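You operate a simulated robot arm through the tools that you are given. There is no shell and no other tool.

Carry out the task below with a simulated two-armed robot. There is one attempt and no reset: what you move stays moved.

TASK
Take the rag from the packing table top and lay it out flat on the carton bench top.
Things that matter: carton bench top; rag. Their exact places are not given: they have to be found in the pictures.

Only the result counts: the job must be done as asked and must still hold three seconds after the hand-in. Knocking over, shifting, dropping, spilling or breaking anything else fails it.

THE ROBOT
Two 6-joint arms with two-finger parallel grippers on one trunk, on a base that drives. Base frame: it is fixed to the floor where the robot stands at the start and does not move with it; the origin is under the middle of the robot, x ahead of it, y to its left, z up; the surface under the hand at the start is at about z = 0.824. Readings come in m, degrees, newtons and seconds.
The left shoulder is at the start at [0.06, 0.187, 1.047], the right one opposite. With the tool pointing down near the work surface each hand reaches from about 0.28 to 0.64 m from the robot's upright axis, wherever it stands, measured 20 degrees to its own side. Places, roughly: carton bench top [1.4, 0.2, 0.8]. Payload 1.57 kg a hand.
The tool frame of a hand sits at the grasp point between the pads (the TCP): z along the fingers, y along the line on which they close. The tips reach 0.03 m beyond it. The gripper opens to 0.11 m. The fingers are 0.024 m wide and 0.012 m thick; the gripper's body (0.048 by 0.112 m) begins 0.078 m behind the TCP.
Orientation is that of the tool frame in the base frame, as [roll, pitch, yaw] about the fixed x, y, z axes, in that order (R = Rz(yaw) Ry(pitch) Rx(roll)). With the fingers straight down and closing along the base's y, the tool's x points along the base's -x, its y along +y and its z along -z.

THE INTERFACE
- The arms move only by the tool drive_tool. It takes "left_plan", "right_plan" or both (then of equal length, played together; a hand with none holds still); each is a list of rows, each an object of numbers (a shift or turn left out is 0, a gripper value left out holds the last): "tx", "ty", "tz": the shift along the tool's x, y, z in m; "wx", "wy", "wz": the turn, a rotation vector about the tool's x, y, z in rad; "grip": the opening, from 0 (shut) to 1 (fully open). In form: [{"tx": .., "ty": .., "tz": .., "wx": .., "wy": .., "wz": .., "grip": ..}, ...]. A call has 1 to 20 rows; each row shifts and turns the commanded pose from where the row before left it, along the tool's axes as they then stand. A row lasts 0.2 s, in which the tool goes at most 0.05 m and 8.6 degrees; a call with a longer step from one row to the next is refused whole, and so is a gripper value outside its range. Where a pose cannot be reached the arm comes as near as it can. A force on the tool above 40 N (or 10 N above the force at the start of the call, whichever is more), or a blocked arm, ends the call early, and 0.2 s more pass. Each finger travels about 0.153 m/s and halts on what it meets, pressing with about 41 N; the grip force reading is that of the motor and also rises with nothing between the fingers. The clock runs only during rows and for 0.2 s after the last one: add rows that do not move to give the fingers time. The reply holds the time, the measured pose of the TCP, the force on the tool along the base axes, the opening and the grip force, in the units named above and with some noise, with the torque about the TCP (base axes, N m) and any sound that the robot's microphone picked up, and new pictures: "pictures" is both (left out), scene, wrist or none (wrist: the cameras of the hands that moved).
- Cameras (640 x 400 px; columns grow to the right, rows downward): "scene" is now at [-0.0004, 0.0347, 1.5977]; the picture's right is [0.45, -0.90, 0.00], its down [-0.69, -0.34, -0.64] and it looks along [0.58, 0.29, -0.77] (base axes); focal length 269 px, centre (320, 200). "left" rides on the left gripper at [0.07, -0.016, -0.141] in its tool frame; the picture's right is [0.23, 0.97, 0.00], its down [-0.86, 0.20, -0.48] and it looks along [-0.47, 0.11, 0.88] (tool axes); focal length 222 px, centre (320, 200). "right" rides on the right gripper at [0.07, 0.016, -0.141] in its tool frame; the picture's right is [-0.23, 0.97, 0.00], its down [-0.86, -0.20, -0.48] and it looks along [-0.47, -0.11, 0.88] (tool axes); focal length 222 px, centre (320, 200).
- lift_body(by): slides the trunk up (or, below 0, down) by that many m; the arms and the scene camera ride with it, the base frame stays. It gives what a move gives, with no picture.
- steer(legs): drives the robot by 1 to 6 legs, each [ahead, left, turn to the left] in m, m and degrees, along the robot's own axes; the way and the turn of a leg run together, so that a leg with both is an arc; at most 1.5 m and 180 degrees a leg. The arms and the cameras ride along, it lands a little off, and it stops where it bumps. It gives what a move gives, and a new picture of the scene camera.
- pan_tilt(pan, tilt): turns the head with the scene camera to pan (to the left, within 86 degrees either way) and tilt (down, from -29 to 69), counted from straight ahead of the robot. It gives what a move gives, and a new picture of the scene camera.
- point_at(camera, pixels): for up to 12 pixels [column, row] of the newest picture of that camera ("zoom" is the newest enlarged one), the place [x, y, z] in the base frame of the surface seen there, good to about 0.002 m, but the place of the scene camera against the robot may be out by one fixed shift of up to 0.018 m in any direction. The clock stands still meanwhile.
- close_up(camera, box): a new picture of the part [left, top, right, bottom] of that camera's present view, enlarged. The clock stands still meanwhile.
- job_done(): hands the job in; it is judged then, once.

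Leave the grippers open and the arms clear of the work at the hand-in unless told otherwise.

The tools are called as a command line: name --argument value ..., lists and objects as JSON in quotes. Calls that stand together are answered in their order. drive_tool: Moves the arms, as the interface text tells. Its arguments: {"type":"object","properties":{"left_plan":{"type":"array"},"right_plan":{"type":"array"},"pictures":{"type":"string","enum":["both","scene","wrist","none"]}},"required":[]} The other tools are called the same way: lift_body (by) slides the trunk up or down; steer (legs) drives the base; pan_tilt (pan, tilt) turns the head that bears the scene camera; point_at (camera, pixels) gives the place of the surface under pixels of a picture; close_up (camera, box) takes an enlarged picture of a part of a camera's view; job_done () hands the job in.

At the start:

```text
time_s: 0.0
left_eef_pos: [0.4048, 0.3676, 1.018]
left_ee_rot: [179.8, 0.1, -179.9]
left_wrist_force: [1.0, 0.3, -0.5]
left_wrist_torque: [-0.01, -0.02, -0.01]
left_finger_gap: 0.1099
left_finger_force: 0.0
right_eef_pos: [0.3426, -0.023, 1.0405]
right_ee_rot: [180.0, 0.0, -180.0]
right_wrist_force: [0.1, -0.5, 0.1]
right_wrist_torque: [0.02, -0.01, 0.0]
right_finger_gap: 0.1101
right_finger_force: 0.0
trunk travel left (down, up): [-0.675, 0.315]
robot x, y, heading: [0.0012, -0.0049, -0.1]
head pan, tilt: [26.5, 50.0]
```

scene: 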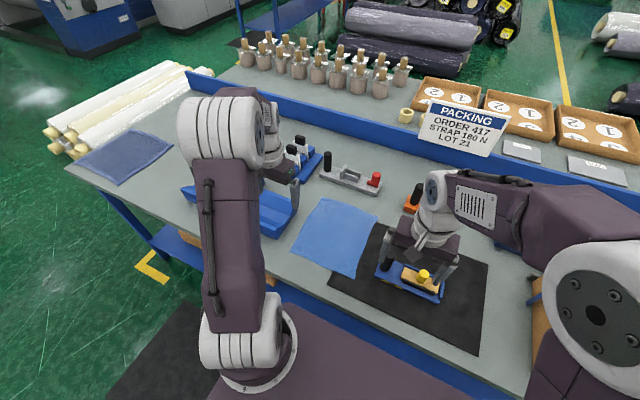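
right: 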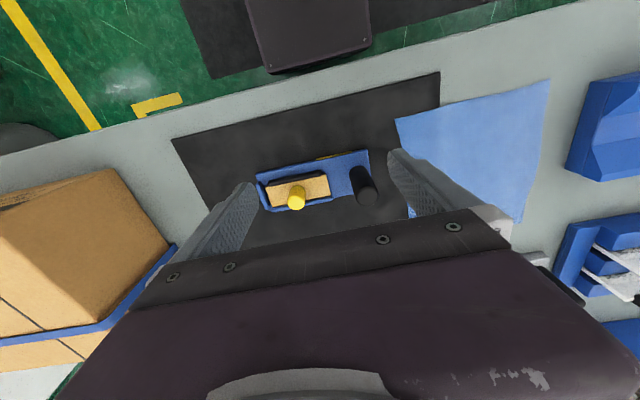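
left: 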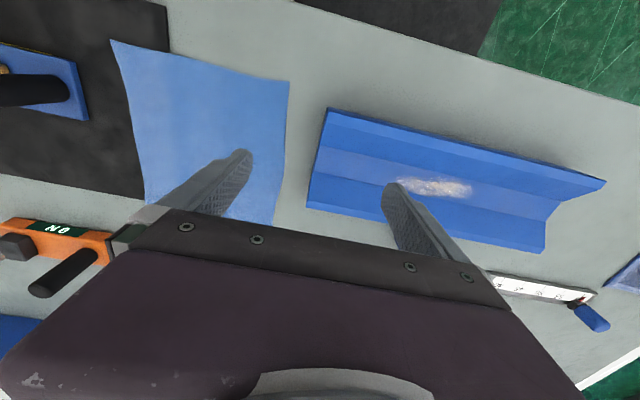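

I see a light blue cloth near scene pixel (335,235) and a darker blue flat thing near (125,157). I'll enlarge both to tell which one is the rag, and get their positions.

close_up --camera "scene" --box '[60, 110, 220, 210]'

close_up --camera "scene" --box '[260, 170, 420, 300]'

point_at --camera "scene" --pixels '[[322, 198], [377, 211], [355, 277], [292, 252], [335, 235], [80, 164], [140, 130], [173, 144], [122, 182], [300, 160], [400, 150], [240, 200]]'

```text
4.00 times, centred on (140, 160) of scene
```

zoom: 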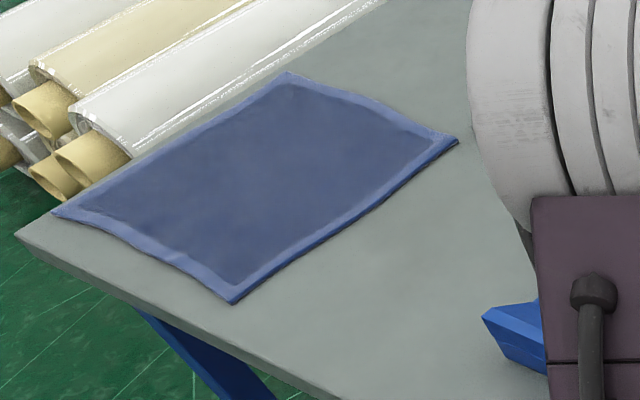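

```text
3.08 times, centred on (340, 235) of scene
```

zoom: 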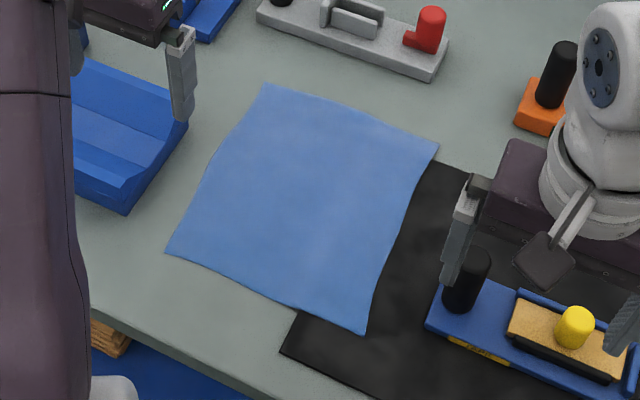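

```text
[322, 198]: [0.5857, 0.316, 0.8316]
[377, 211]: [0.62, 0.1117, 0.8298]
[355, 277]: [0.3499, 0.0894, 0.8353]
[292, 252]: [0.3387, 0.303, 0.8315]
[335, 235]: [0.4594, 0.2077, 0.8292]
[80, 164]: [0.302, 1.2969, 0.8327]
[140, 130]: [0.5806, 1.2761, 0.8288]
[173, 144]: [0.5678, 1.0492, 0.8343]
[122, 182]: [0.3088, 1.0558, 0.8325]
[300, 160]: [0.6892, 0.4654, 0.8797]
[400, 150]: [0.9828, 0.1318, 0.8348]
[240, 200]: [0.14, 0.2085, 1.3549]
```

The light blue cloth (about x 0.34–0.62, y 0.09–0.32) looks like a plain rag. The other one has a stitched border, so it's probably something else. Next I'll turn the head to see the carton bench and the ways round the table.

pan_tilt --pan 0 --tilt 25

```text
time_s: 0.9
left_eef_pos: [0.4042, 0.3679, 1.0178]
left_ee_rot: [179.9, 0.0, 179.9]
left_wrist_force: [-0.4, -0.2, 0.6]
left_wrist_torque: [0.0, 0.0, 0.0]
left_finger_gap: 0.1099
left_finger_force: 0.1
right_eef_pos: [0.3431, -0.0235, 1.0415]
right_ee_rot: [-180.0, 0.0, -180.0]
right_wrist_force: [0.7, -1.2, 0.0]
right_wrist_torque: [-0.02, 0.02, 0.01]
right_finger_gap: 0.1099
right_finger_force: 0.1
trunk travel left (down, up): [-0.675, 0.315]
robot x, y, heading: [0.0001, 0.0001, -0.1]
head pan, tilt: [0.0, 25.0]
```

scene: 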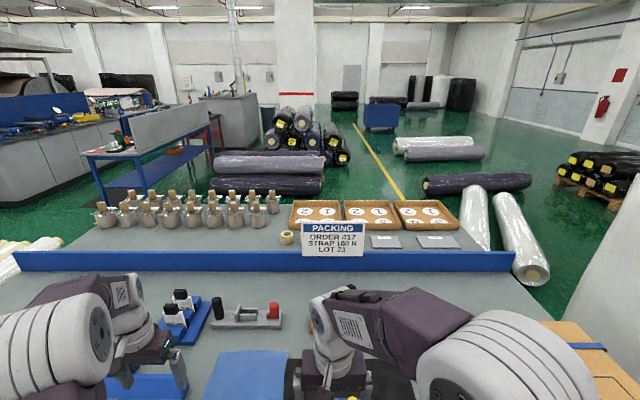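

I'll measure the surface behind the blue rail at several pixels: the bench with the bobbins, the trays and the table edges.

point_at --camera "scene" --pixels '[[265, 240], [200, 240], [120, 240], [320, 222], [420, 240], [460, 235], [275, 207], [40, 245], [480, 240], [280, 258], [520, 290], [340, 180]]'

close_up --camera "scene" --box '[0, 170, 320, 370]'

close_up --camera "scene" --box '[260, 170, 580, 370]'

```text
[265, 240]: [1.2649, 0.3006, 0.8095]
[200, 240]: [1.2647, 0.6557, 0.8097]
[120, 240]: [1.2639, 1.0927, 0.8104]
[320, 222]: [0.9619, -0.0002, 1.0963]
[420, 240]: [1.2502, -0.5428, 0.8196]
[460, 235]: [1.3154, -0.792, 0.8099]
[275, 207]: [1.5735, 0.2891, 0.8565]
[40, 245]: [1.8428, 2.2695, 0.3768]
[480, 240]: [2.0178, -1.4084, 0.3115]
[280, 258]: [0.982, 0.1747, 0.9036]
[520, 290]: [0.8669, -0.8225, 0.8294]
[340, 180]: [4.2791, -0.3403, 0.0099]
```

```text
2.00 times, centred on (160, 270) of scene
```

zoom: 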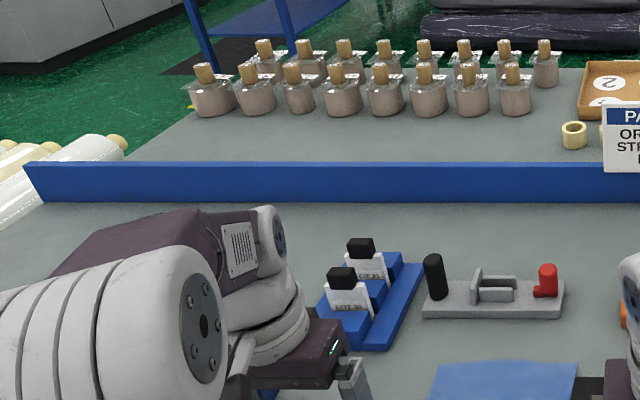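

```text
2.00 times, centred on (420, 270) of scene
```

zoom: 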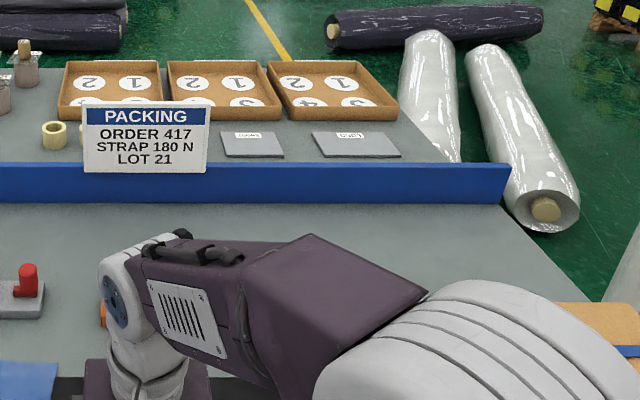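

The bench behind the rail has its top at about z 0.81, starting just beyond x≈1.0. I can't reach it over the packing table, so I'll look left for a way round.

pan_tilt --pan 50 --tilt 30

```text
time_s: 2.1
left_eef_pos: [0.4033, 0.3683, 1.0186]
left_ee_rot: [179.9, 0.1, -180.0]
left_wrist_force: [0.6, 0.0, -0.4]
left_wrist_torque: [0.01, -0.02, 0.0]
left_finger_gap: 0.1101
left_finger_force: 0.1
right_eef_pos: [0.3425, -0.0238, 1.0401]
right_ee_rot: [-180.0, 0.1, 179.9]
right_wrist_force: [-0.1, 0.6, -0.4]
right_wrist_torque: [0.0, 0.01, 0.02]
right_finger_gap: 0.1098
right_finger_force: 0.1
trunk travel left (down, up): [-0.675, 0.315]
robot x, y, heading: [0.0001, 0.001, 0.1]
head pan, tilt: [50.0, 30.0]
```

scene: 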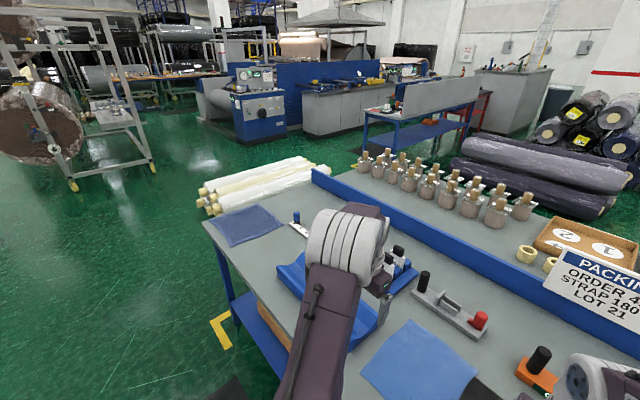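

I'll measure the floor rolls on the left, the bench's left end, and the floor around them.

point_at --camera "scene" --pixels '[[215, 210], [203, 188], [325, 166], [300, 158], [205, 222], [275, 215], [250, 245], [312, 170], [345, 176], [360, 168], [340, 140], [300, 145]]'

point_at --camera "scene" --pixels '[[365, 172], [400, 192], [470, 218], [500, 228], [440, 210], [525, 248], [460, 165], [640, 185], [560, 212], [420, 145], [370, 130], [470, 130]]'

close_up --camera "scene" --box '[280, 110, 440, 210]'

close_up --camera "scene" --box '[180, 140, 340, 240]'

```text
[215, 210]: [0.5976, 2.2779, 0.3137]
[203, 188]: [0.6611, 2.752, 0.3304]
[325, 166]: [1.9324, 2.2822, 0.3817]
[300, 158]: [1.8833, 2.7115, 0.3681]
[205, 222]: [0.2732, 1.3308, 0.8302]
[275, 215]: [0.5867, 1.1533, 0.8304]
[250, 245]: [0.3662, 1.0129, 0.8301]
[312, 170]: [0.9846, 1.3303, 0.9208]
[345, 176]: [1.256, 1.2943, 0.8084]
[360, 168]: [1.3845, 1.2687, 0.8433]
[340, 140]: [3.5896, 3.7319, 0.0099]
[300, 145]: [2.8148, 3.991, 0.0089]
```

```text
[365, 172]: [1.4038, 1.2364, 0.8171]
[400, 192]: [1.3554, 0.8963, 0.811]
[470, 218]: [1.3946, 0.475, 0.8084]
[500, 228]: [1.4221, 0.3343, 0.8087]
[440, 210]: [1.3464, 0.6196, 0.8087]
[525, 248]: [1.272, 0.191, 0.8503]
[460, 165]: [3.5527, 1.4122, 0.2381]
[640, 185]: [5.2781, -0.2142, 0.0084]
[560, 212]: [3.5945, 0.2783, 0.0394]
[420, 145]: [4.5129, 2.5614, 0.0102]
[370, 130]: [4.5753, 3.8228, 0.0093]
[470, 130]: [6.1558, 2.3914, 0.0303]
```

```text
4.00 times, centred on (360, 160) of scene
```

zoom: 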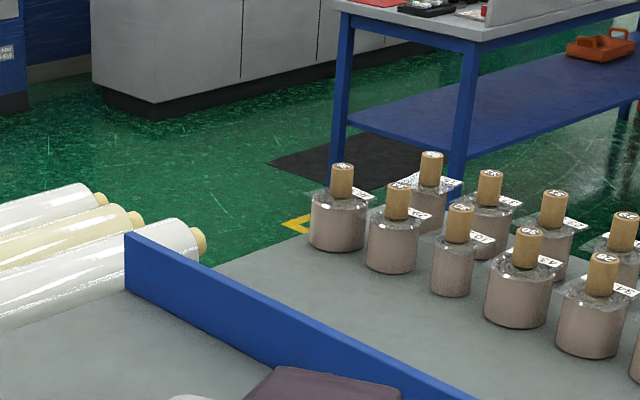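

```text
4.00 times, centred on (260, 190) of scene
```

zoom: 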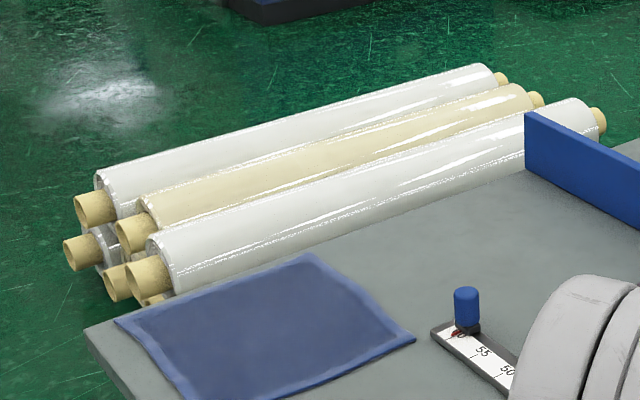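

The gap between the table ends (y≈1.33) and the floor rolls (y≈2.15) should let me reach the left end of the bench. First I'll zoom in on both cloths to be sure which one is the rag.

close_up --camera "scene" --box '[200, 195, 296, 255]'

close_up --camera "left" --box '[90, 30, 330, 230]'

close_up --camera "right" --box '[380, 60, 580, 240]'

```text
6.67 times, centred on (248, 225) of scene
```

zoom: 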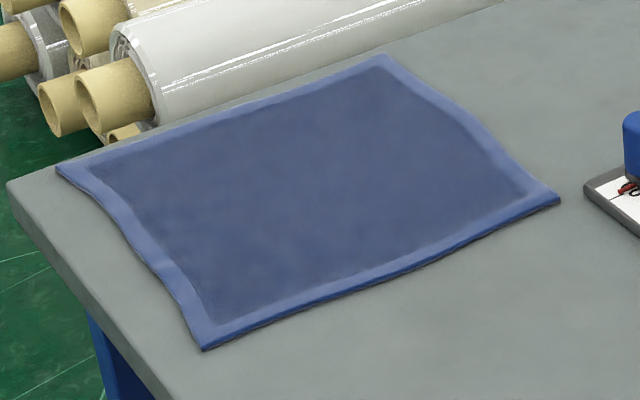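

```text
2.00 times, centred on (210, 130) of left
```

zoom: 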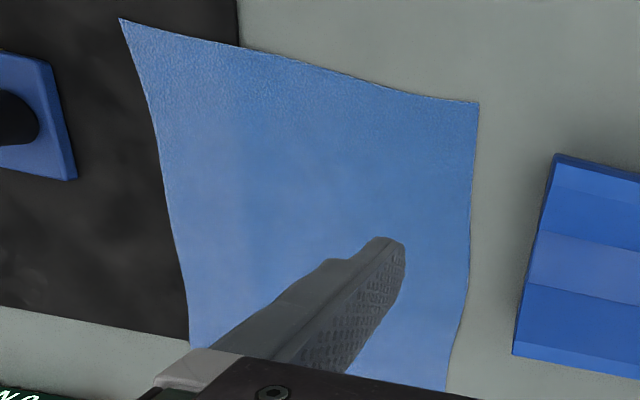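

```text
2.22 times, centred on (480, 150) of right
```

zoom: 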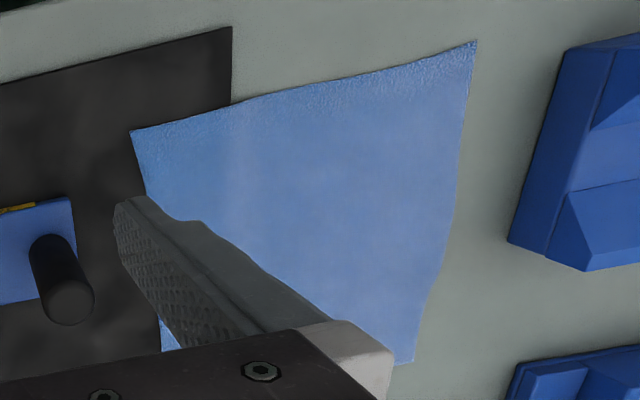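

The light blue sheet shows a woven cloth texture and thin edges, so I take it as the rag. The navy one looks like a padded mat. Now I'll measure the rag corners, the table edge and the neighbouring objects with the wrist cameras, which don't carry the scene camera's shift.

point_at --camera "left" --pixels '[[114, 43], [286, 83], [273, 218], [150, 200], [200, 62], [200, 130], [300, 120], [330, 115], [312, 200], [240, 30], [60, 100], [500, 100]]'

point_at --camera "right" --pixels '[[398, 122], [546, 84], [522, 218], [480, 102], [480, 160], [362, 188], [375, 195], [420, 80], [440, 75], [500, 90], [570, 170], [300, 120]]'

```text
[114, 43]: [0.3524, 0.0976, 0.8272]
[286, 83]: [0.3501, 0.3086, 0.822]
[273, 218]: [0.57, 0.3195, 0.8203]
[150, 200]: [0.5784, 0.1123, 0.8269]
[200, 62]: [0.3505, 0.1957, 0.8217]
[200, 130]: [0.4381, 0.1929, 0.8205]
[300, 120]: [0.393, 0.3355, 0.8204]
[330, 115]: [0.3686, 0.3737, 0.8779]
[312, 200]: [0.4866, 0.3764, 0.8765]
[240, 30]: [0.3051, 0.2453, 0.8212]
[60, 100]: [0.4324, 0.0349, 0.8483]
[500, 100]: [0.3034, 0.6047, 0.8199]
```

```text
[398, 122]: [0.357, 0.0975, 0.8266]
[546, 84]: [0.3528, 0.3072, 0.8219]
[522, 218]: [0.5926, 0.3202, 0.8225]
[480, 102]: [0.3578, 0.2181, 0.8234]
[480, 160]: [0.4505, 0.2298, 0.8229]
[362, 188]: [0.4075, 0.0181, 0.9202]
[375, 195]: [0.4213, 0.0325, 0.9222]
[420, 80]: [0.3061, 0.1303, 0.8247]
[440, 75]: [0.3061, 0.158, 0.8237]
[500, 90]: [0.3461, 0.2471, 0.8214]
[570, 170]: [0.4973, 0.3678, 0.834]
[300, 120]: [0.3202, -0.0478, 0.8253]
```

Corrected with the wrist cameras, the rag corners are about (0.351,0.308), (0.354,0.098), (0.594,0.321) and (0.62,0.115). The table top is at z≈0.821 and the scene camera is off by about (+0.01,+0.006,-0.009). Next I'll look at the robot's own base and the surroundings, to judge its size for driving.

pan_tilt --pan 80 --tilt 55

pan_tilt --pan 86 --tilt 20

pan_tilt --pan -70 --tilt 40

```text
time_s: 3.0
left_eef_pos: [0.4041, 0.3682, 1.0186]
left_ee_rot: [180.0, 0.1, 180.0]
left_wrist_force: [-0.6, -0.3, 0.1]
left_wrist_torque: [0.02, 0.03, -0.01]
left_finger_gap: 0.1102
left_finger_force: 0.1
right_eef_pos: [0.3425, -0.0241, 1.0417]
right_ee_rot: [-180.0, 0.0, 180.0]
right_wrist_force: [0.6, -0.1, -0.4]
right_wrist_torque: [0.01, 0.0, 0.03]
right_finger_gap: 0.1098
right_finger_force: 0.1
trunk travel left (down, up): [-0.675, 0.315]
robot x, y, heading: [0.0002, -0.0006, -0.1]
head pan, tilt: [80.0, 55.0]
```

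scene: 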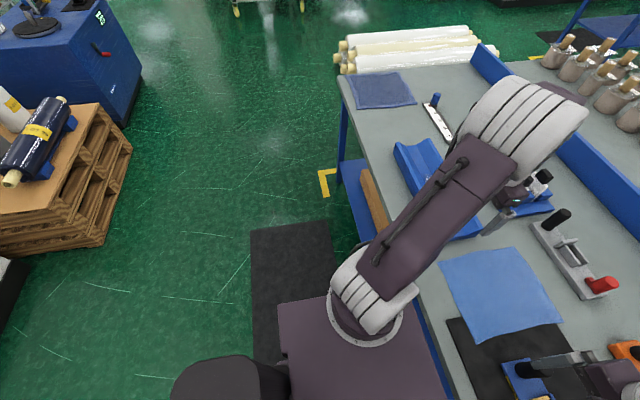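

```text
time_s: 4.0
left_eef_pos: [0.405, 0.3668, 1.0178]
left_ee_rot: [179.8, 0.0, -180.0]
left_wrist_force: [0.2, -0.2, 0.1]
left_wrist_torque: [-0.02, 0.0, 0.02]
left_finger_gap: 0.11
left_finger_force: 0.1
right_eef_pos: [0.3433, -0.0234, 1.0409]
right_ee_rot: [-179.9, 0.0, 180.0]
right_wrist_force: [0.4, 0.1, -0.6]
right_wrist_torque: [0.01, -0.04, 0.03]
right_finger_gap: 0.1101
right_finger_force: 0.1
trunk travel left (down, up): [-0.675, 0.315]
robot x, y, heading: [0.0043, 0.0005, -0.0]
head pan, tilt: [85.9, 20.0]
```

scene: 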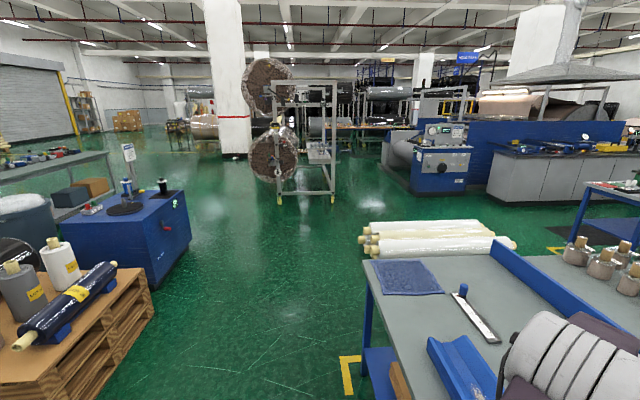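

```text
time_s: 6.5
left_eef_pos: [0.4043, 0.3684, 1.0188]
left_ee_rot: [179.9, 0.1, 179.9]
left_wrist_force: [-0.1, 0.0, -1.0]
left_wrist_torque: [0.0, -0.02, 0.0]
left_finger_gap: 0.11
left_finger_force: 0.0
right_eef_pos: [0.3426, -0.0244, 1.0406]
right_ee_rot: [-179.9, 0.0, 180.0]
right_wrist_force: [0.0, -0.3, -0.7]
right_wrist_torque: [-0.01, -0.03, 0.01]
right_finger_gap: 0.11
right_finger_force: 0.0
trunk travel left (down, up): [-0.675, 0.315]
robot x, y, heading: [-0.0006, 0.003, 0.2]
head pan, tilt: [-70.0, 40.0]
```

scene: 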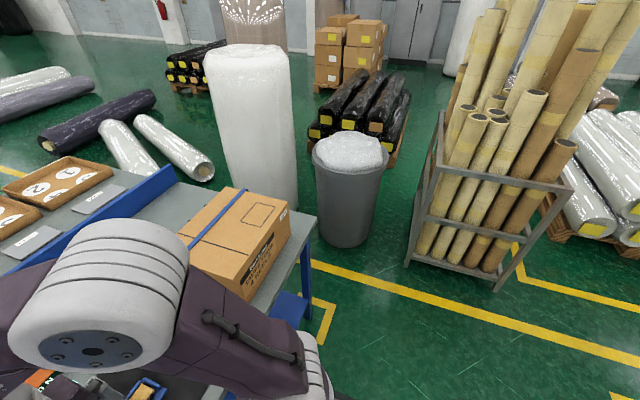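

The left route is open floor with a pallet behind on the left. I'll look back there and measure the pallet, the robot's own body and the floor.

pan_tilt --pan 84 --tilt 58

```text
time_s: 8.8
left_eef_pos: [0.4028, 0.3683, 1.0182]
left_ee_rot: [179.9, -0.1, -180.0]
left_wrist_force: [0.6, 0.3, -0.3]
left_wrist_torque: [0.02, -0.03, -0.02]
left_finger_gap: 0.1101
left_finger_force: 0.1
right_eef_pos: [0.3431, -0.023, 1.0401]
right_ee_rot: [180.0, 0.0, -180.0]
right_wrist_force: [0.1, 0.3, 0.6]
right_wrist_torque: [0.01, 0.02, 0.0]
right_finger_gap: 0.1098
right_finger_force: 0.1
trunk travel left (down, up): [-0.675, 0.315]
robot x, y, heading: [-0.0002, -0.0011, -0.2]
head pan, tilt: [84.0, 58.0]
```

scene: 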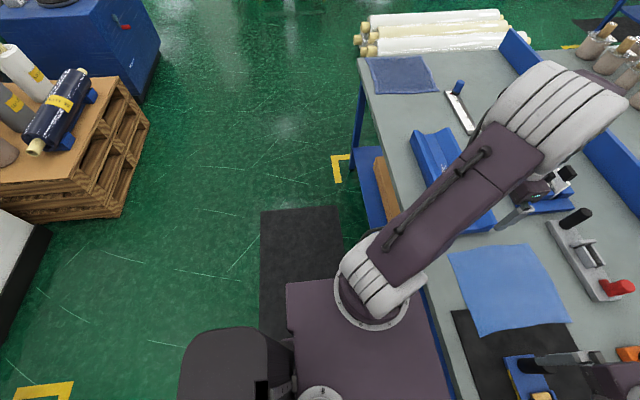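

point_at --camera "scene" --pixels '[[150, 125], [125, 215], [25, 215], [118, 80], [200, 375], [235, 335], [290, 290], [360, 280], [275, 215], [340, 210], [360, 60], [430, 320]]'

point_at --camera "scene" --pixels '[[505, 28], [365, 45], [530, 40], [160, 60], [150, 95], [255, 350], [445, 360], [300, 60], [300, 120], [520, 40], [350, 130], [360, 205]]'

```text
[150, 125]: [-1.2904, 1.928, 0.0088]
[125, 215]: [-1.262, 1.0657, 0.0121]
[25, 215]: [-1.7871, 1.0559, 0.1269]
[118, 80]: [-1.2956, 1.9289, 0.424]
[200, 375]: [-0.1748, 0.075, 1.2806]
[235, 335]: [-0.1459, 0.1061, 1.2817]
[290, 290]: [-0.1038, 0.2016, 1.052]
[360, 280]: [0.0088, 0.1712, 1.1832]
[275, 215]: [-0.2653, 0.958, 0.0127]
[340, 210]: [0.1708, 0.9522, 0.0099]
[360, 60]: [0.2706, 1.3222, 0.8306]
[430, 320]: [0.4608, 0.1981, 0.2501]
```

```text
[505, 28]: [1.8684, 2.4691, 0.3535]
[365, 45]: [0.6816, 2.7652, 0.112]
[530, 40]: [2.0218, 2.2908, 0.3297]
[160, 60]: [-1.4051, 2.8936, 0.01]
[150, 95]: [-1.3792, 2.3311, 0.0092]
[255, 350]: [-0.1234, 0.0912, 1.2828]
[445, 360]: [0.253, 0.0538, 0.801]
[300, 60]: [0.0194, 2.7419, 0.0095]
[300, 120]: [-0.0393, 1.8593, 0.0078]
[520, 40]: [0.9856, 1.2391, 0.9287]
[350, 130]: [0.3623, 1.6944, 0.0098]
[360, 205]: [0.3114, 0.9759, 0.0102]
```

The way left is clear: the pallet stays at x<-1.25 and the table ends at y≈1.33. First I drive 0.205 m to the left, so the rag's near edge is centred between the two arms. The hands are about 0.1 m above the tallest object nearby.

steer --legs '[[0.0, 0.205, 0.0]]'

pan_tilt --pan 0 --tilt 60

```text
time_s: 10.5
left_eef_pos: [0.4053, 0.5744, 1.019]
left_ee_rot: [179.9, 0.0, 179.9]
left_wrist_force: [-0.2, 1.0, 0.4]
left_wrist_torque: [0.0, 0.03, -0.01]
left_finger_gap: 0.1102
left_finger_force: 0.0
right_eef_pos: [0.3433, 0.1835, 1.0404]
right_ee_rot: [180.0, 0.0, 179.9]
right_wrist_force: [0.5, -0.4, 0.8]
right_wrist_torque: [0.03, 0.01, -0.02]
right_finger_gap: 0.1099
right_finger_force: 0.0
trunk travel left (down, up): [-0.675, 0.315]
robot x, y, heading: [-0.0007, 0.2062, -0.1]
head pan, tilt: [84.0, 58.0]
```

scene: 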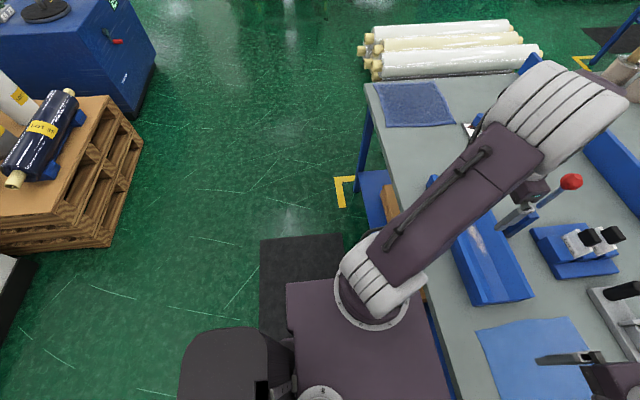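

```text
time_s: 12.1
left_eef_pos: [0.4046, 0.5739, 1.0184]
left_ee_rot: [179.8, 0.0, 179.9]
left_wrist_force: [-0.4, -0.4, -0.3]
left_wrist_torque: [-0.03, 0.02, 0.01]
left_finger_gap: 0.1101
left_finger_force: 0.1
right_eef_pos: [0.3434, 0.1846, 1.0394]
right_ee_rot: [180.0, 0.0, 179.8]
right_wrist_force: [-1.0, 0.5, 0.2]
right_wrist_torque: [0.0, 0.04, 0.03]
right_finger_gap: 0.1099
right_finger_force: 0.0
trunk travel left (down, up): [-0.675, 0.315]
robot x, y, heading: [0.0022, 0.2065, -0.1]
head pan, tilt: [0.0, 60.0]
```

scene: 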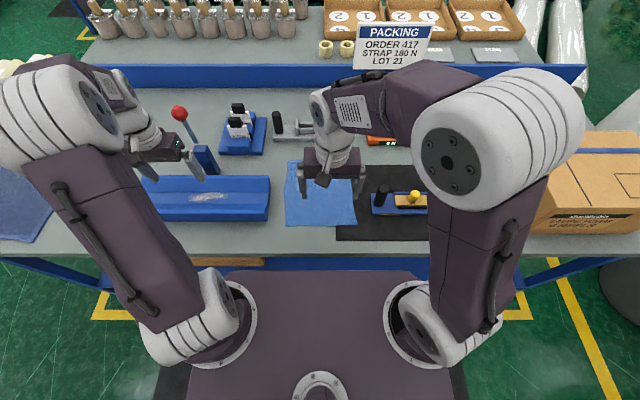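

After the shift I see a tall red-knobbed lever near the left gripper at pixel (178,113). Before moving the left hand I'll measure it.

point_at --camera "scene" --pixels '[[178, 113], [190, 135], [205, 155], [195, 178], [160, 190], [300, 190], [268, 185], [382, 192]]'

close_up --camera "scene" --box '[110, 60, 310, 240]'

drive_tool --left_plan '[{"tz": 0}]' --right_plan '[{"tz": 0}]'

```text
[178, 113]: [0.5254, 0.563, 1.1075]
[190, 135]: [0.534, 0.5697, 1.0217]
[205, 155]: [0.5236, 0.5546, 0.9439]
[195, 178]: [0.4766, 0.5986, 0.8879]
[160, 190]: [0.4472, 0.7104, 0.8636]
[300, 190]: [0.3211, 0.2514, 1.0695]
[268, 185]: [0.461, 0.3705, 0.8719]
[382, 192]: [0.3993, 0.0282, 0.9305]
```

```text
2.22 times, centred on (210, 150) of scene
```

zoom: 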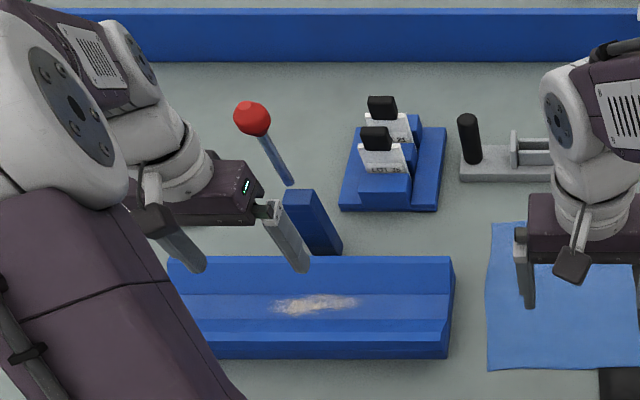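

```text
time_s: 12.5
left_eef_pos: [0.4044, 0.5743, 1.0179]
left_ee_rot: [179.9, 0.0, 179.8]
left_wrist_force: [-0.2, 0.6, 0.1]
left_wrist_torque: [-0.04, 0.0, -0.03]
left_finger_gap: 0.1099
left_finger_force: 0.0
right_eef_pos: [0.3427, 0.1828, 1.0409]
right_ee_rot: [180.0, 0.0, 179.8]
right_wrist_force: [-0.2, 0.0, -0.1]
right_wrist_torque: [0.01, -0.04, -0.01]
right_finger_gap: 0.1098
right_finger_force: 0.0
trunk travel left (down, up): [-0.675, 0.315]
robot x, y, heading: [-0.0043, 0.205, -0.3]
head pan, tilt: [0.0, 60.0]
```

scene: 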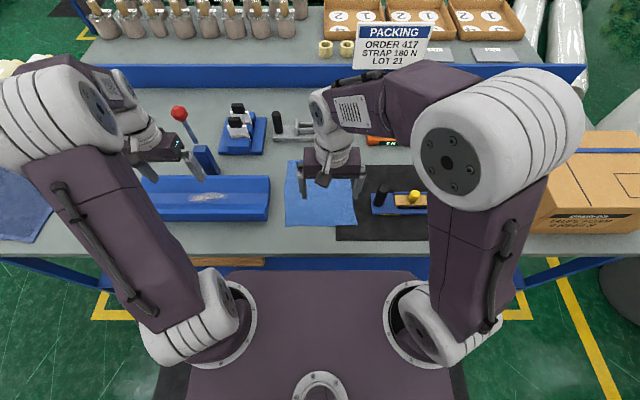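
right: 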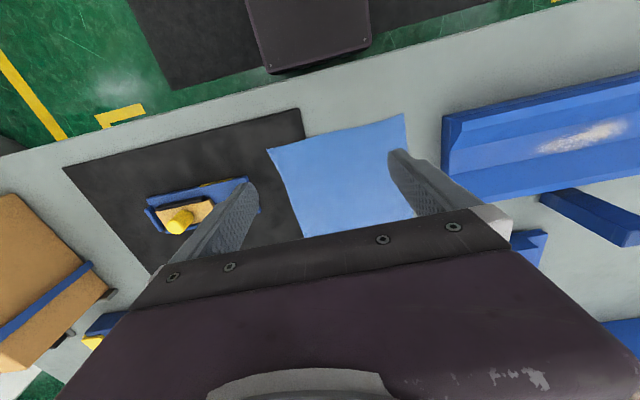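
left: 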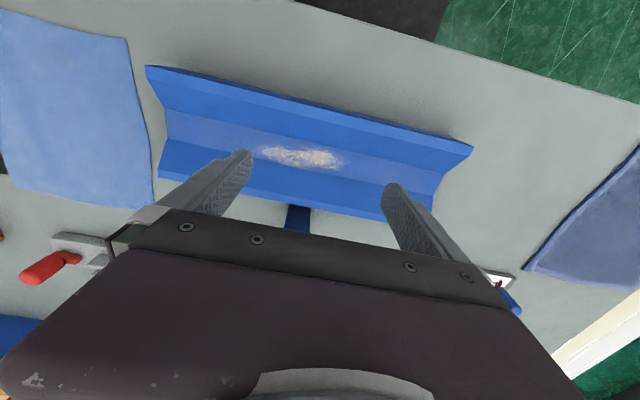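

The red ball's true position is about (0.535,0.57,1.10), beside the left wrist. I'll measure the left wrist and forearm to plan a sweep to the right that stays clear.

point_at --camera "scene" --pixels '[[120, 88], [135, 105], [150, 130], [155, 145], [175, 142], [105, 75], [85, 62], [60, 110], [130, 150], [345, 75], [330, 110], [330, 140]]'

```text
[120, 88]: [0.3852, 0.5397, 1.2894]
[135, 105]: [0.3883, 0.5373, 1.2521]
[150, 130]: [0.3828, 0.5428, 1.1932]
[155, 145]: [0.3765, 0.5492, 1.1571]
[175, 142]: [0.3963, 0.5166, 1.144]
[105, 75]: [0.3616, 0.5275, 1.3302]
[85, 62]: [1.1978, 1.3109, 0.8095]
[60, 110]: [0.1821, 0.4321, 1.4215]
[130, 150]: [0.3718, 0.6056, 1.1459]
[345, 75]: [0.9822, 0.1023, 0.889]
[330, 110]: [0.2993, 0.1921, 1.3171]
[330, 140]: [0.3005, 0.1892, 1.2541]
```

The wrist clears the ball by about 5 cm. I'll first pull the left hand back 4 cm, then sweep it right to the rag's near-left corner, while the right hand goes above the near-right corner. After that, each hand turns outward by 90° so the fingers close along x across the rag's edge, with the opening narrowed.

drive_tool --left_plan '[{"tx": 0.04}, {"ty": -0.047}, {"ty": -0.047}, {"ty": -0.047}, {"ty": -0.047}, {"ty": -0.047}, {"ty": -0.047}, {}]' --right_plan '[{"ty": -0.035, "tx": -0.012}, {"ty": -0.035, "tx": -0.012}, {}, {}, {}, {}, {}, {}]' --pictures "scene"

```text
time_s: 14.3
left_eef_pos: [0.3658, 0.2925, 1.0151]
left_ee_rot: [180.0, 0.0, 179.9]
left_wrist_force: [-0.6, -0.1, 0.4]
left_wrist_torque: [-0.04, 0.02, 0.01]
left_finger_gap: 0.1102
left_finger_force: 0.1
right_eef_pos: [0.3661, 0.1147, 1.0407]
right_ee_rot: [180.0, 0.1, 180.0]
right_wrist_force: [-0.2, -0.5, 0.0]
right_wrist_torque: [-0.01, 0.02, 0.02]
right_finger_gap: 0.1098
right_finger_force: 0.1
trunk travel left (down, up): [-0.675, 0.315]
robot x, y, heading: [0.0004, 0.2086, -0.4]
head pan, tilt: [0.0, 60.0]
```

scene: 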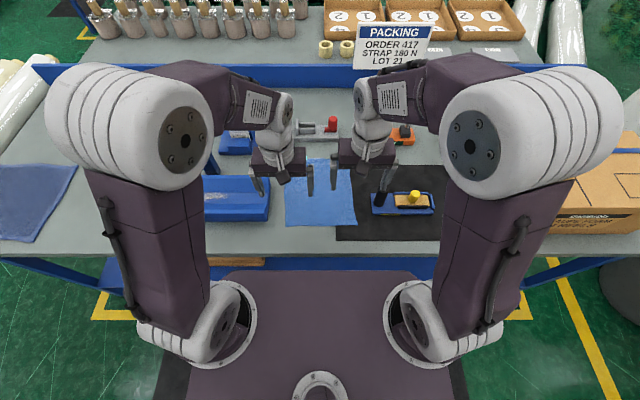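

Both hands are over the near corners. Now I turn them by 90° (left +, right −) and narrow the openings to 0.05 m.

drive_tool --left_plan '[{"wz": 0.1428, "grip": 0.45}, {"wz": 0.1428}, {"wz": 0.1428}, {"wz": 0.1428}, {"wz": 0.1428}, {"wz": 0.1428}, {"wz": 0.1428}, {"wz": 0.1428}, {"wz": 0.1428}, {"wz": 0.1428}, {"wz": 0.1428}, {}]' --right_plan '[{"wz": -0.1428, "grip": 0.45}, {"wz": -0.1428}, {"wz": -0.1428}, {"wz": -0.1428}, {"wz": -0.1428}, {"wz": -0.1428}, {"wz": -0.1428}, {"wz": -0.1428}, {"wz": -0.1428}, {"wz": -0.1428}, {"wz": -0.1428}, {}]'

```text
time_s: 16.9
left_eef_pos: [0.3646, 0.2913, 1.0189]
left_ee_rot: [180.0, 0.0, 89.8]
left_wrist_force: [-0.2, 0.8, -0.4]
left_wrist_torque: [0.01, -0.01, -0.01]
left_finger_gap: 0.0495
left_finger_force: 0.1
right_eef_pos: [0.367, 0.1113, 1.0413]
right_ee_rot: [180.0, 0.0, -89.9]
right_wrist_force: [-0.4, 0.8, 0.7]
right_wrist_torque: [0.03, 0.02, -0.01]
right_finger_gap: 0.0494
right_finger_force: 0.0
trunk travel left (down, up): [-0.675, 0.315]
robot x, y, heading: [0.0028, 0.2061, 0.1]
head pan, tilt: [0.0, 60.0]
```

scene: 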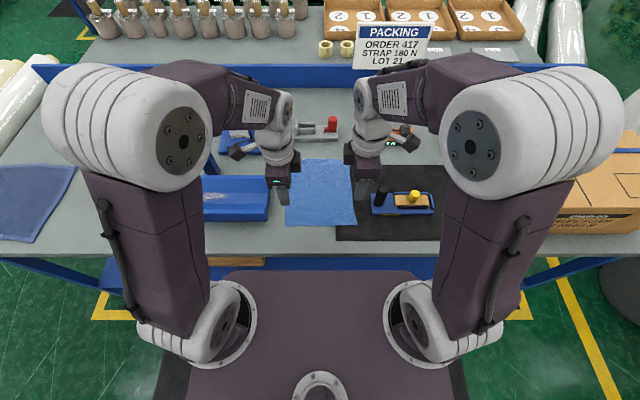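
right: 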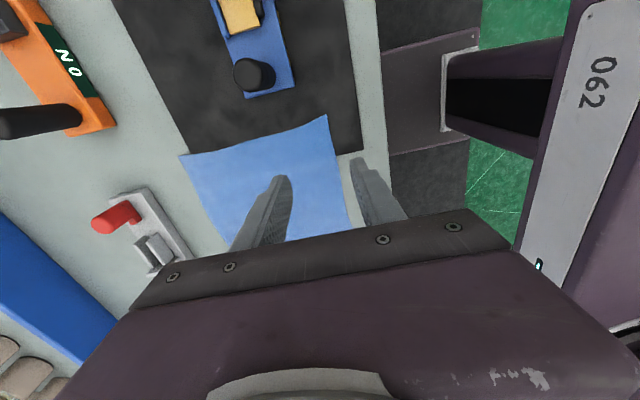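
left: 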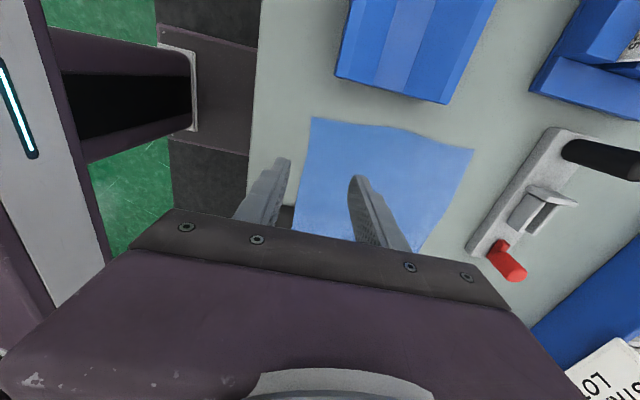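

In the left picture the near finger lies outside the rag's near edge and the far finger over the rag, which is what I wanted. I'll re-measure the corners along the near edge from both wrist cameras.

point_at --camera "left" --pixels '[[314, 121], [309, 150], [304, 175], [300, 200], [400, 133], [472, 152], [290, 130]]'

point_at --camera "right" --pixels '[[324, 120], [331, 150], [338, 180], [345, 210], [185, 157], [350, 170], [250, 140]]'

```text
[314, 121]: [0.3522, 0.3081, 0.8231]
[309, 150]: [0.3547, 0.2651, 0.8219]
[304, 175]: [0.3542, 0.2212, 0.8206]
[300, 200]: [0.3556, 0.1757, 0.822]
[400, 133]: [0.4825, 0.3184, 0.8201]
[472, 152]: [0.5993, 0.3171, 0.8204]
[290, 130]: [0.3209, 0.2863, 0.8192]
```

```text
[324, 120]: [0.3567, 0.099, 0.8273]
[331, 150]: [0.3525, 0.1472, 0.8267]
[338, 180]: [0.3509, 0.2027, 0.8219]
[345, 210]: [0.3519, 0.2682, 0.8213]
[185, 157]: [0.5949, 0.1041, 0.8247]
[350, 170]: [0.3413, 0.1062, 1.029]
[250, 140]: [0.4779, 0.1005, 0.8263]
```

The near edge is at x≈0.353, from y 0.099 to 0.308; the left part lies on the table at z 0.821 and the right corner on the mat at 0.826. I'll shift the right hand 8 mm inward, then lower both to about 1 cm above the cloth.

drive_tool --left_plan '[{"tz": 0.04}, {"tz": 0.04}, {"tz": 0.04}, {"tz": 0.036}, {}]' --right_plan '[{"tz": 0.044, "tx": -0.008, "ty": 0.004}, {"tz": 0.044}, {"tz": 0.044}, {"tz": 0.04}, {}]'

```text
time_s: 18.1
left_eef_pos: [0.3647, 0.2952, 0.8612]
left_ee_rot: [179.9, 0.0, 89.9]
left_wrist_force: [-0.2, -0.8, -0.2]
left_wrist_torque: [0.03, -0.04, 0.0]
left_finger_gap: 0.0496
left_finger_force: 0.2
right_eef_pos: [0.3604, 0.1211, 0.8703]
right_ee_rot: [-179.9, 0.0, -90.1]
right_wrist_force: [-0.5, 0.4, 0.4]
right_wrist_torque: [-0.01, 0.03, 0.02]
right_finger_gap: 0.0493
right_finger_force: 0.1
trunk travel left (down, up): [-0.675, 0.315]
robot x, y, heading: [0.0005, 0.2106, -0.1]
head pan, tilt: [0.0, 60.0]
```

scene: 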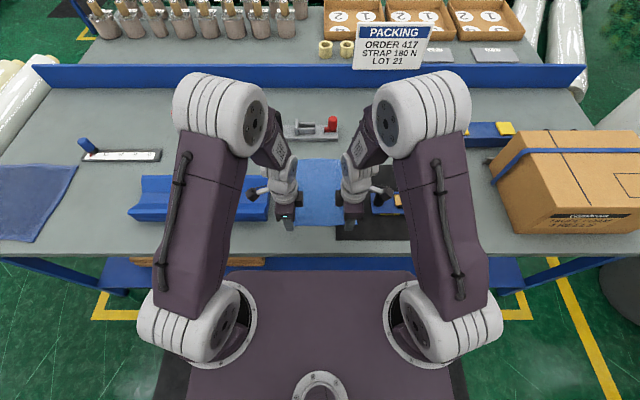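
right: 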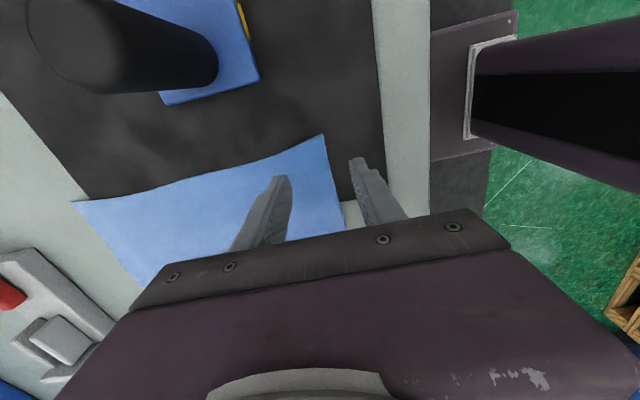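
left: 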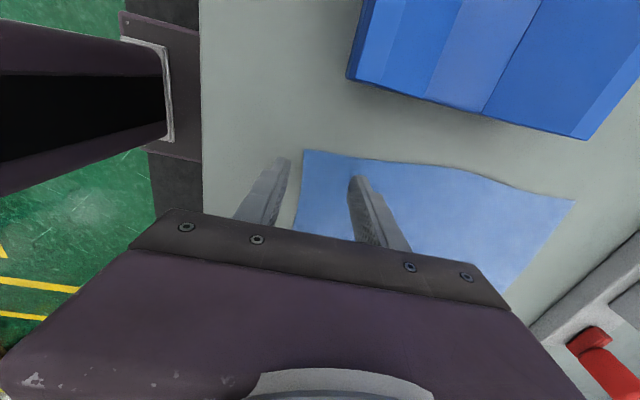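

The fingers straddle the near edge on both sides. I'll shift the left hand 8 mm inward and the right 5 mm forward, then lower slowly until the tips just touch.

drive_tool --left_plan '[{"tx": -0.008, "tz": 0.002}, {"tz": 0.003}, {"tz": 0.003}, {"tz": 0.002}, {"tz": 0.001}, {}]' --right_plan '[{"ty": -0.005, "tz": 0.003}, {"tz": 0.004}, {"tz": 0.003}, {"tz": 0.002}, {"tz": 0.002}, {}]'

```text
time_s: 19.5
left_eef_pos: [0.363, 0.2841, 0.8523]
left_ee_rot: [179.9, -0.1, 89.9]
left_wrist_force: [0.3, -0.2, -0.1]
left_wrist_torque: [-0.02, -0.03, 0.02]
left_finger_gap: 0.0495
left_finger_force: 0.1
right_eef_pos: [0.3667, 0.1215, 0.8551]
right_ee_rot: [-179.7, 0.2, -90.2]
right_wrist_force: [1.4, -6.0, 25.8]
right_wrist_torque: [-0.41, -0.81, -0.18]
right_finger_gap: 0.0502
right_finger_force: 0.6
trunk travel left (down, up): [-0.675, 0.315]
robot x, y, heading: [0.0031, 0.2095, -0.2]
head pan, tilt: [0.0, 60.0]
```

scene: 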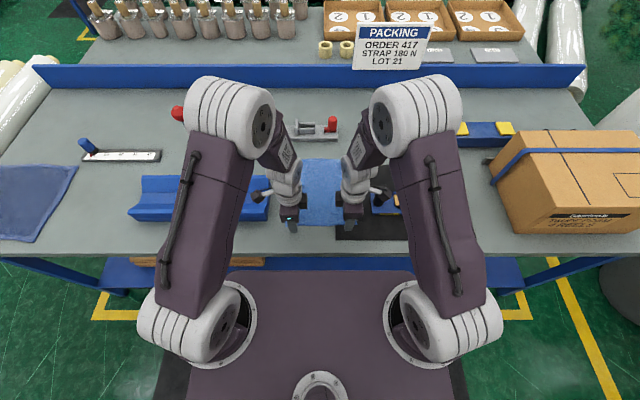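
right: 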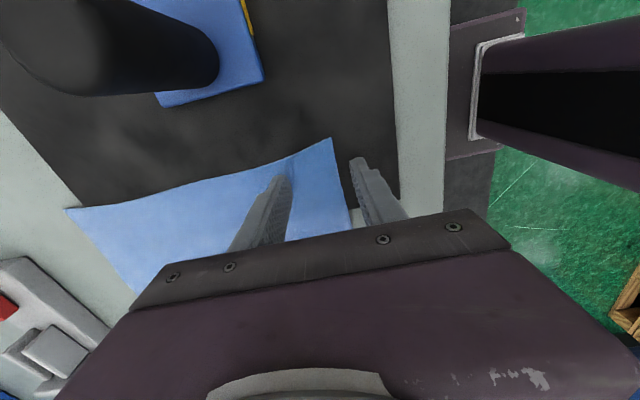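
left: 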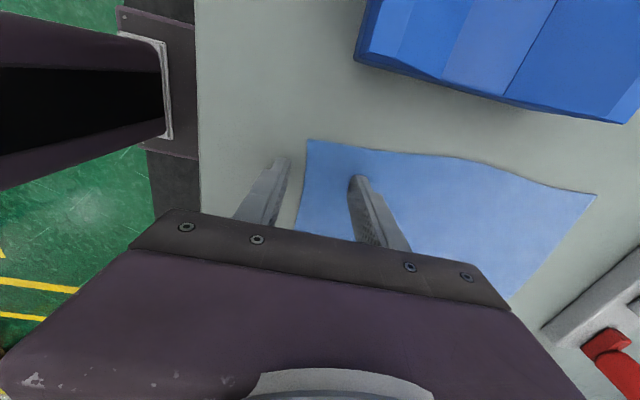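

The right hand now presses with 26 N, which is a bit much, and the left hasn't touched yet. I'll ease the right up 1 mm and lower the left in 1 mm steps.

drive_tool --left_plan '[{"tz": 0.001}, {"tz": 0.001}, {}]' --right_plan '[{"tz": -0.001}, {}, {}]' --pictures "none"

```text
time_s: 20.3
left_eef_pos: [0.3639, 0.2844, 0.8507]
left_ee_rot: [179.7, 0.0, 90.0]
left_wrist_force: [-1.9, 5.4, 35.3]
left_wrist_torque: [0.15, -0.99, 0.14]
left_finger_gap: 0.0487
left_finger_force: 0.0
right_eef_pos: [0.3644, 0.121, 0.8562]
right_ee_rot: [-180.0, -0.1, -90.1]
right_wrist_force: [0.1, 0.3, 0.8]
right_wrist_torque: [0.0, -0.01, 0.01]
right_finger_gap: 0.05
right_finger_force: 0.6
trunk travel left (down, up): [-0.675, 0.315]
robot x, y, heading: [0.0004, 0.2051, -0.3]
head pan, tilt: [0.0, 60.0]
```

Contact is very stiff: 35 N on the left, about 1 N on the right. I'll ease the left up 0.9 mm, lower the right 0.5 mm, then close both slowly so the far finger drags the cloth edge in between the pads.

drive_tool --left_plan '[{"tz": -0.0009}, {}]' --right_plan '[{"tz": 0.0004}, {}]' --pictures "none"

```text
time_s: 20.9
left_eef_pos: [0.3624, 0.2848, 0.8516]
left_ee_rot: [179.7, 0.0, 89.9]
left_wrist_force: [0.2, 4.2, 31.6]
left_wrist_torque: [0.11, -0.93, 0.11]
left_finger_gap: 0.0498
left_finger_force: 0.1
right_eef_pos: [0.3654, 0.1218, 0.8563]
right_ee_rot: [-179.8, 0.1, -90.2]
right_wrist_force: [0.0, 0.4, -0.6]
right_wrist_torque: [0.01, -0.02, 0.01]
right_finger_gap: 0.0493
right_finger_force: 0.0
trunk travel left (down, up): [-0.675, 0.315]
robot x, y, heading: [0.002, 0.2062, -0.3]
head pan, tilt: [0.0, 60.0]
```

drive_tool --left_plan '[{"tz": -0.0012}, {}]' --right_plan '[{"tz": 0.0008}, {}]' --pictures "none"

```text
time_s: 21.5
left_eef_pos: [0.364, 0.2847, 0.852]
left_ee_rot: [180.0, -0.1, 89.9]
left_wrist_force: [0.6, 0.4, 11.7]
left_wrist_torque: [-0.04, -0.34, 0.01]
left_finger_gap: 0.0492
left_finger_force: 0.0
right_eef_pos: [0.3662, 0.1219, 0.8556]
right_ee_rot: [-179.8, -0.1, -90.1]
right_wrist_force: [-2.3, 3.1, 8.6]
right_wrist_torque: [0.04, -0.15, 0.05]
right_finger_gap: 0.0474
right_finger_force: 0.1
trunk travel left (down, up): [-0.675, 0.315]
robot x, y, heading: [-0.0023, 0.2074, -0.3]
head pan, tilt: [0.0, 60.0]
```

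Contact is now light: 12 N left, 9 N right. I close both grippers in stages to gather the edge.

drive_tool --left_plan '[{"grip": 0.3}, {"grip": 0.15}, {"grip": 0.0}, {}, {}]' --right_plan '[{"grip": 0.3}, {"grip": 0.15}, {"grip": 0.0}, {}, {}]'

```text
time_s: 22.7
left_eef_pos: [0.3633, 0.2851, 0.8523]
left_ee_rot: [180.0, 0.0, 89.9]
left_wrist_force: [-0.6, -1.1, 6.0]
left_wrist_torque: [-0.1, -0.04, 0.0]
left_finger_gap: 0.0026
left_finger_force: 24.3
right_eef_pos: [0.3666, 0.1217, 0.8551]
right_ee_rot: [-179.8, 0.0, -90.1]
right_wrist_force: [4.6, 2.4, 19.3]
right_wrist_torque: [-0.05, -0.25, 0.01]
right_finger_gap: 0.0028
right_finger_force: 23.3
trunk travel left (down, up): [-0.675, 0.315]
robot x, y, heading: [-0.0026, 0.2051, 0.2]
head pan, tilt: [0.0, 60.0]
```

scene: 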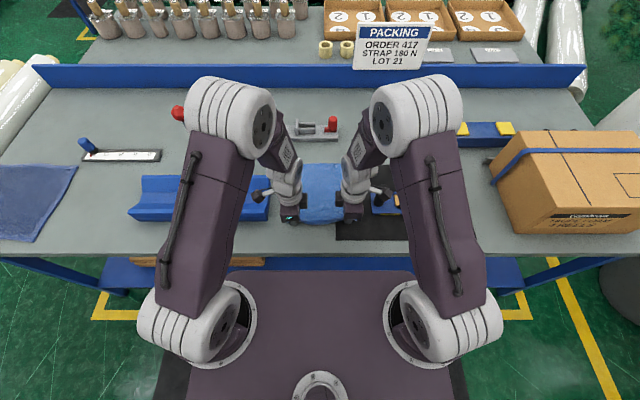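
right: 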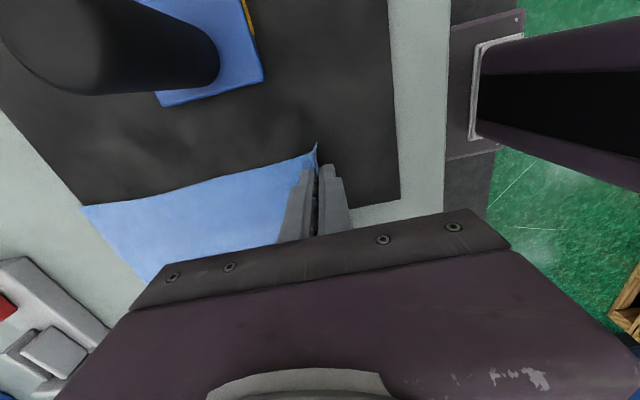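
left: 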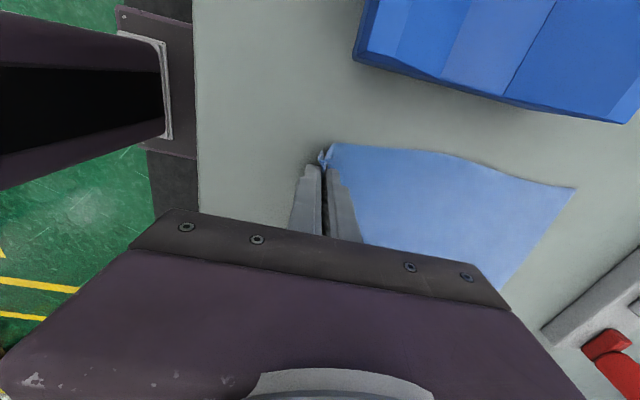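

Both grippers shut on about 2.7 mm of cloth, and the edge stands up between the pads at (322,155) left and (316,152) right. I'll lift both together 6 cm to test the grasp.

drive_tool --left_plan '[{"tz": -0.005}, {"tz": -0.01}, {"tz": -0.015}, {"tz": -0.015}, {"tz": -0.015}, {}]' --right_plan '[{"tz": -0.005}, {"tz": -0.01}, {"tz": -0.015}, {"tz": -0.015}, {"tz": -0.015}, {}]'

```text
time_s: 24.1
left_eef_pos: [0.3641, 0.286, 0.9101]
left_ee_rot: [180.0, -0.1, 89.9]
left_wrist_force: [-0.5, -2.0, 0.7]
left_wrist_torque: [-0.07, 0.0, 0.02]
left_finger_gap: 0.0025
left_finger_force: 23.7
right_eef_pos: [0.3697, 0.12, 0.9139]
right_ee_rot: [180.0, 0.1, -90.2]
right_wrist_force: [0.7, 1.4, -0.3]
right_wrist_torque: [0.09, 0.01, 0.0]
right_finger_gap: 0.0023
right_finger_force: 23.8
trunk travel left (down, up): [-0.675, 0.315]
robot x, y, heading: [0.0008, 0.2071, -0.0]
head pan, tilt: [0.0, 60.0]
```

scene: 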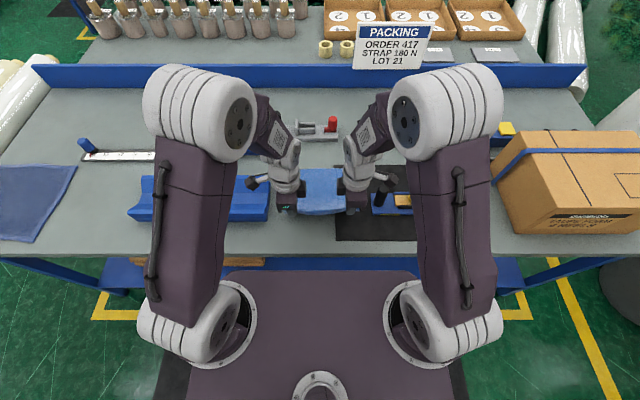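
right: 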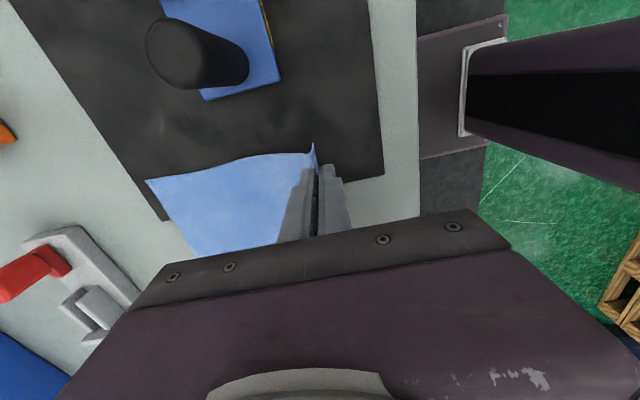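
left: 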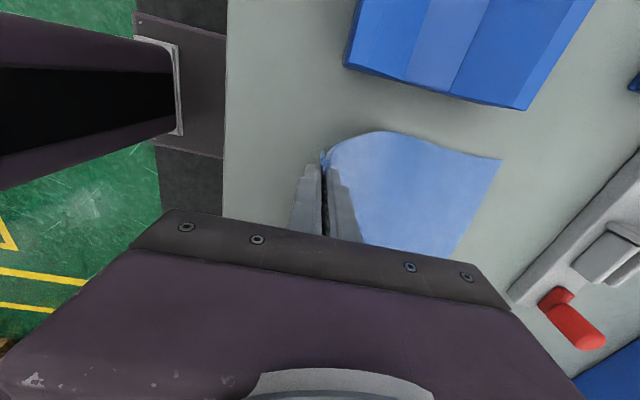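

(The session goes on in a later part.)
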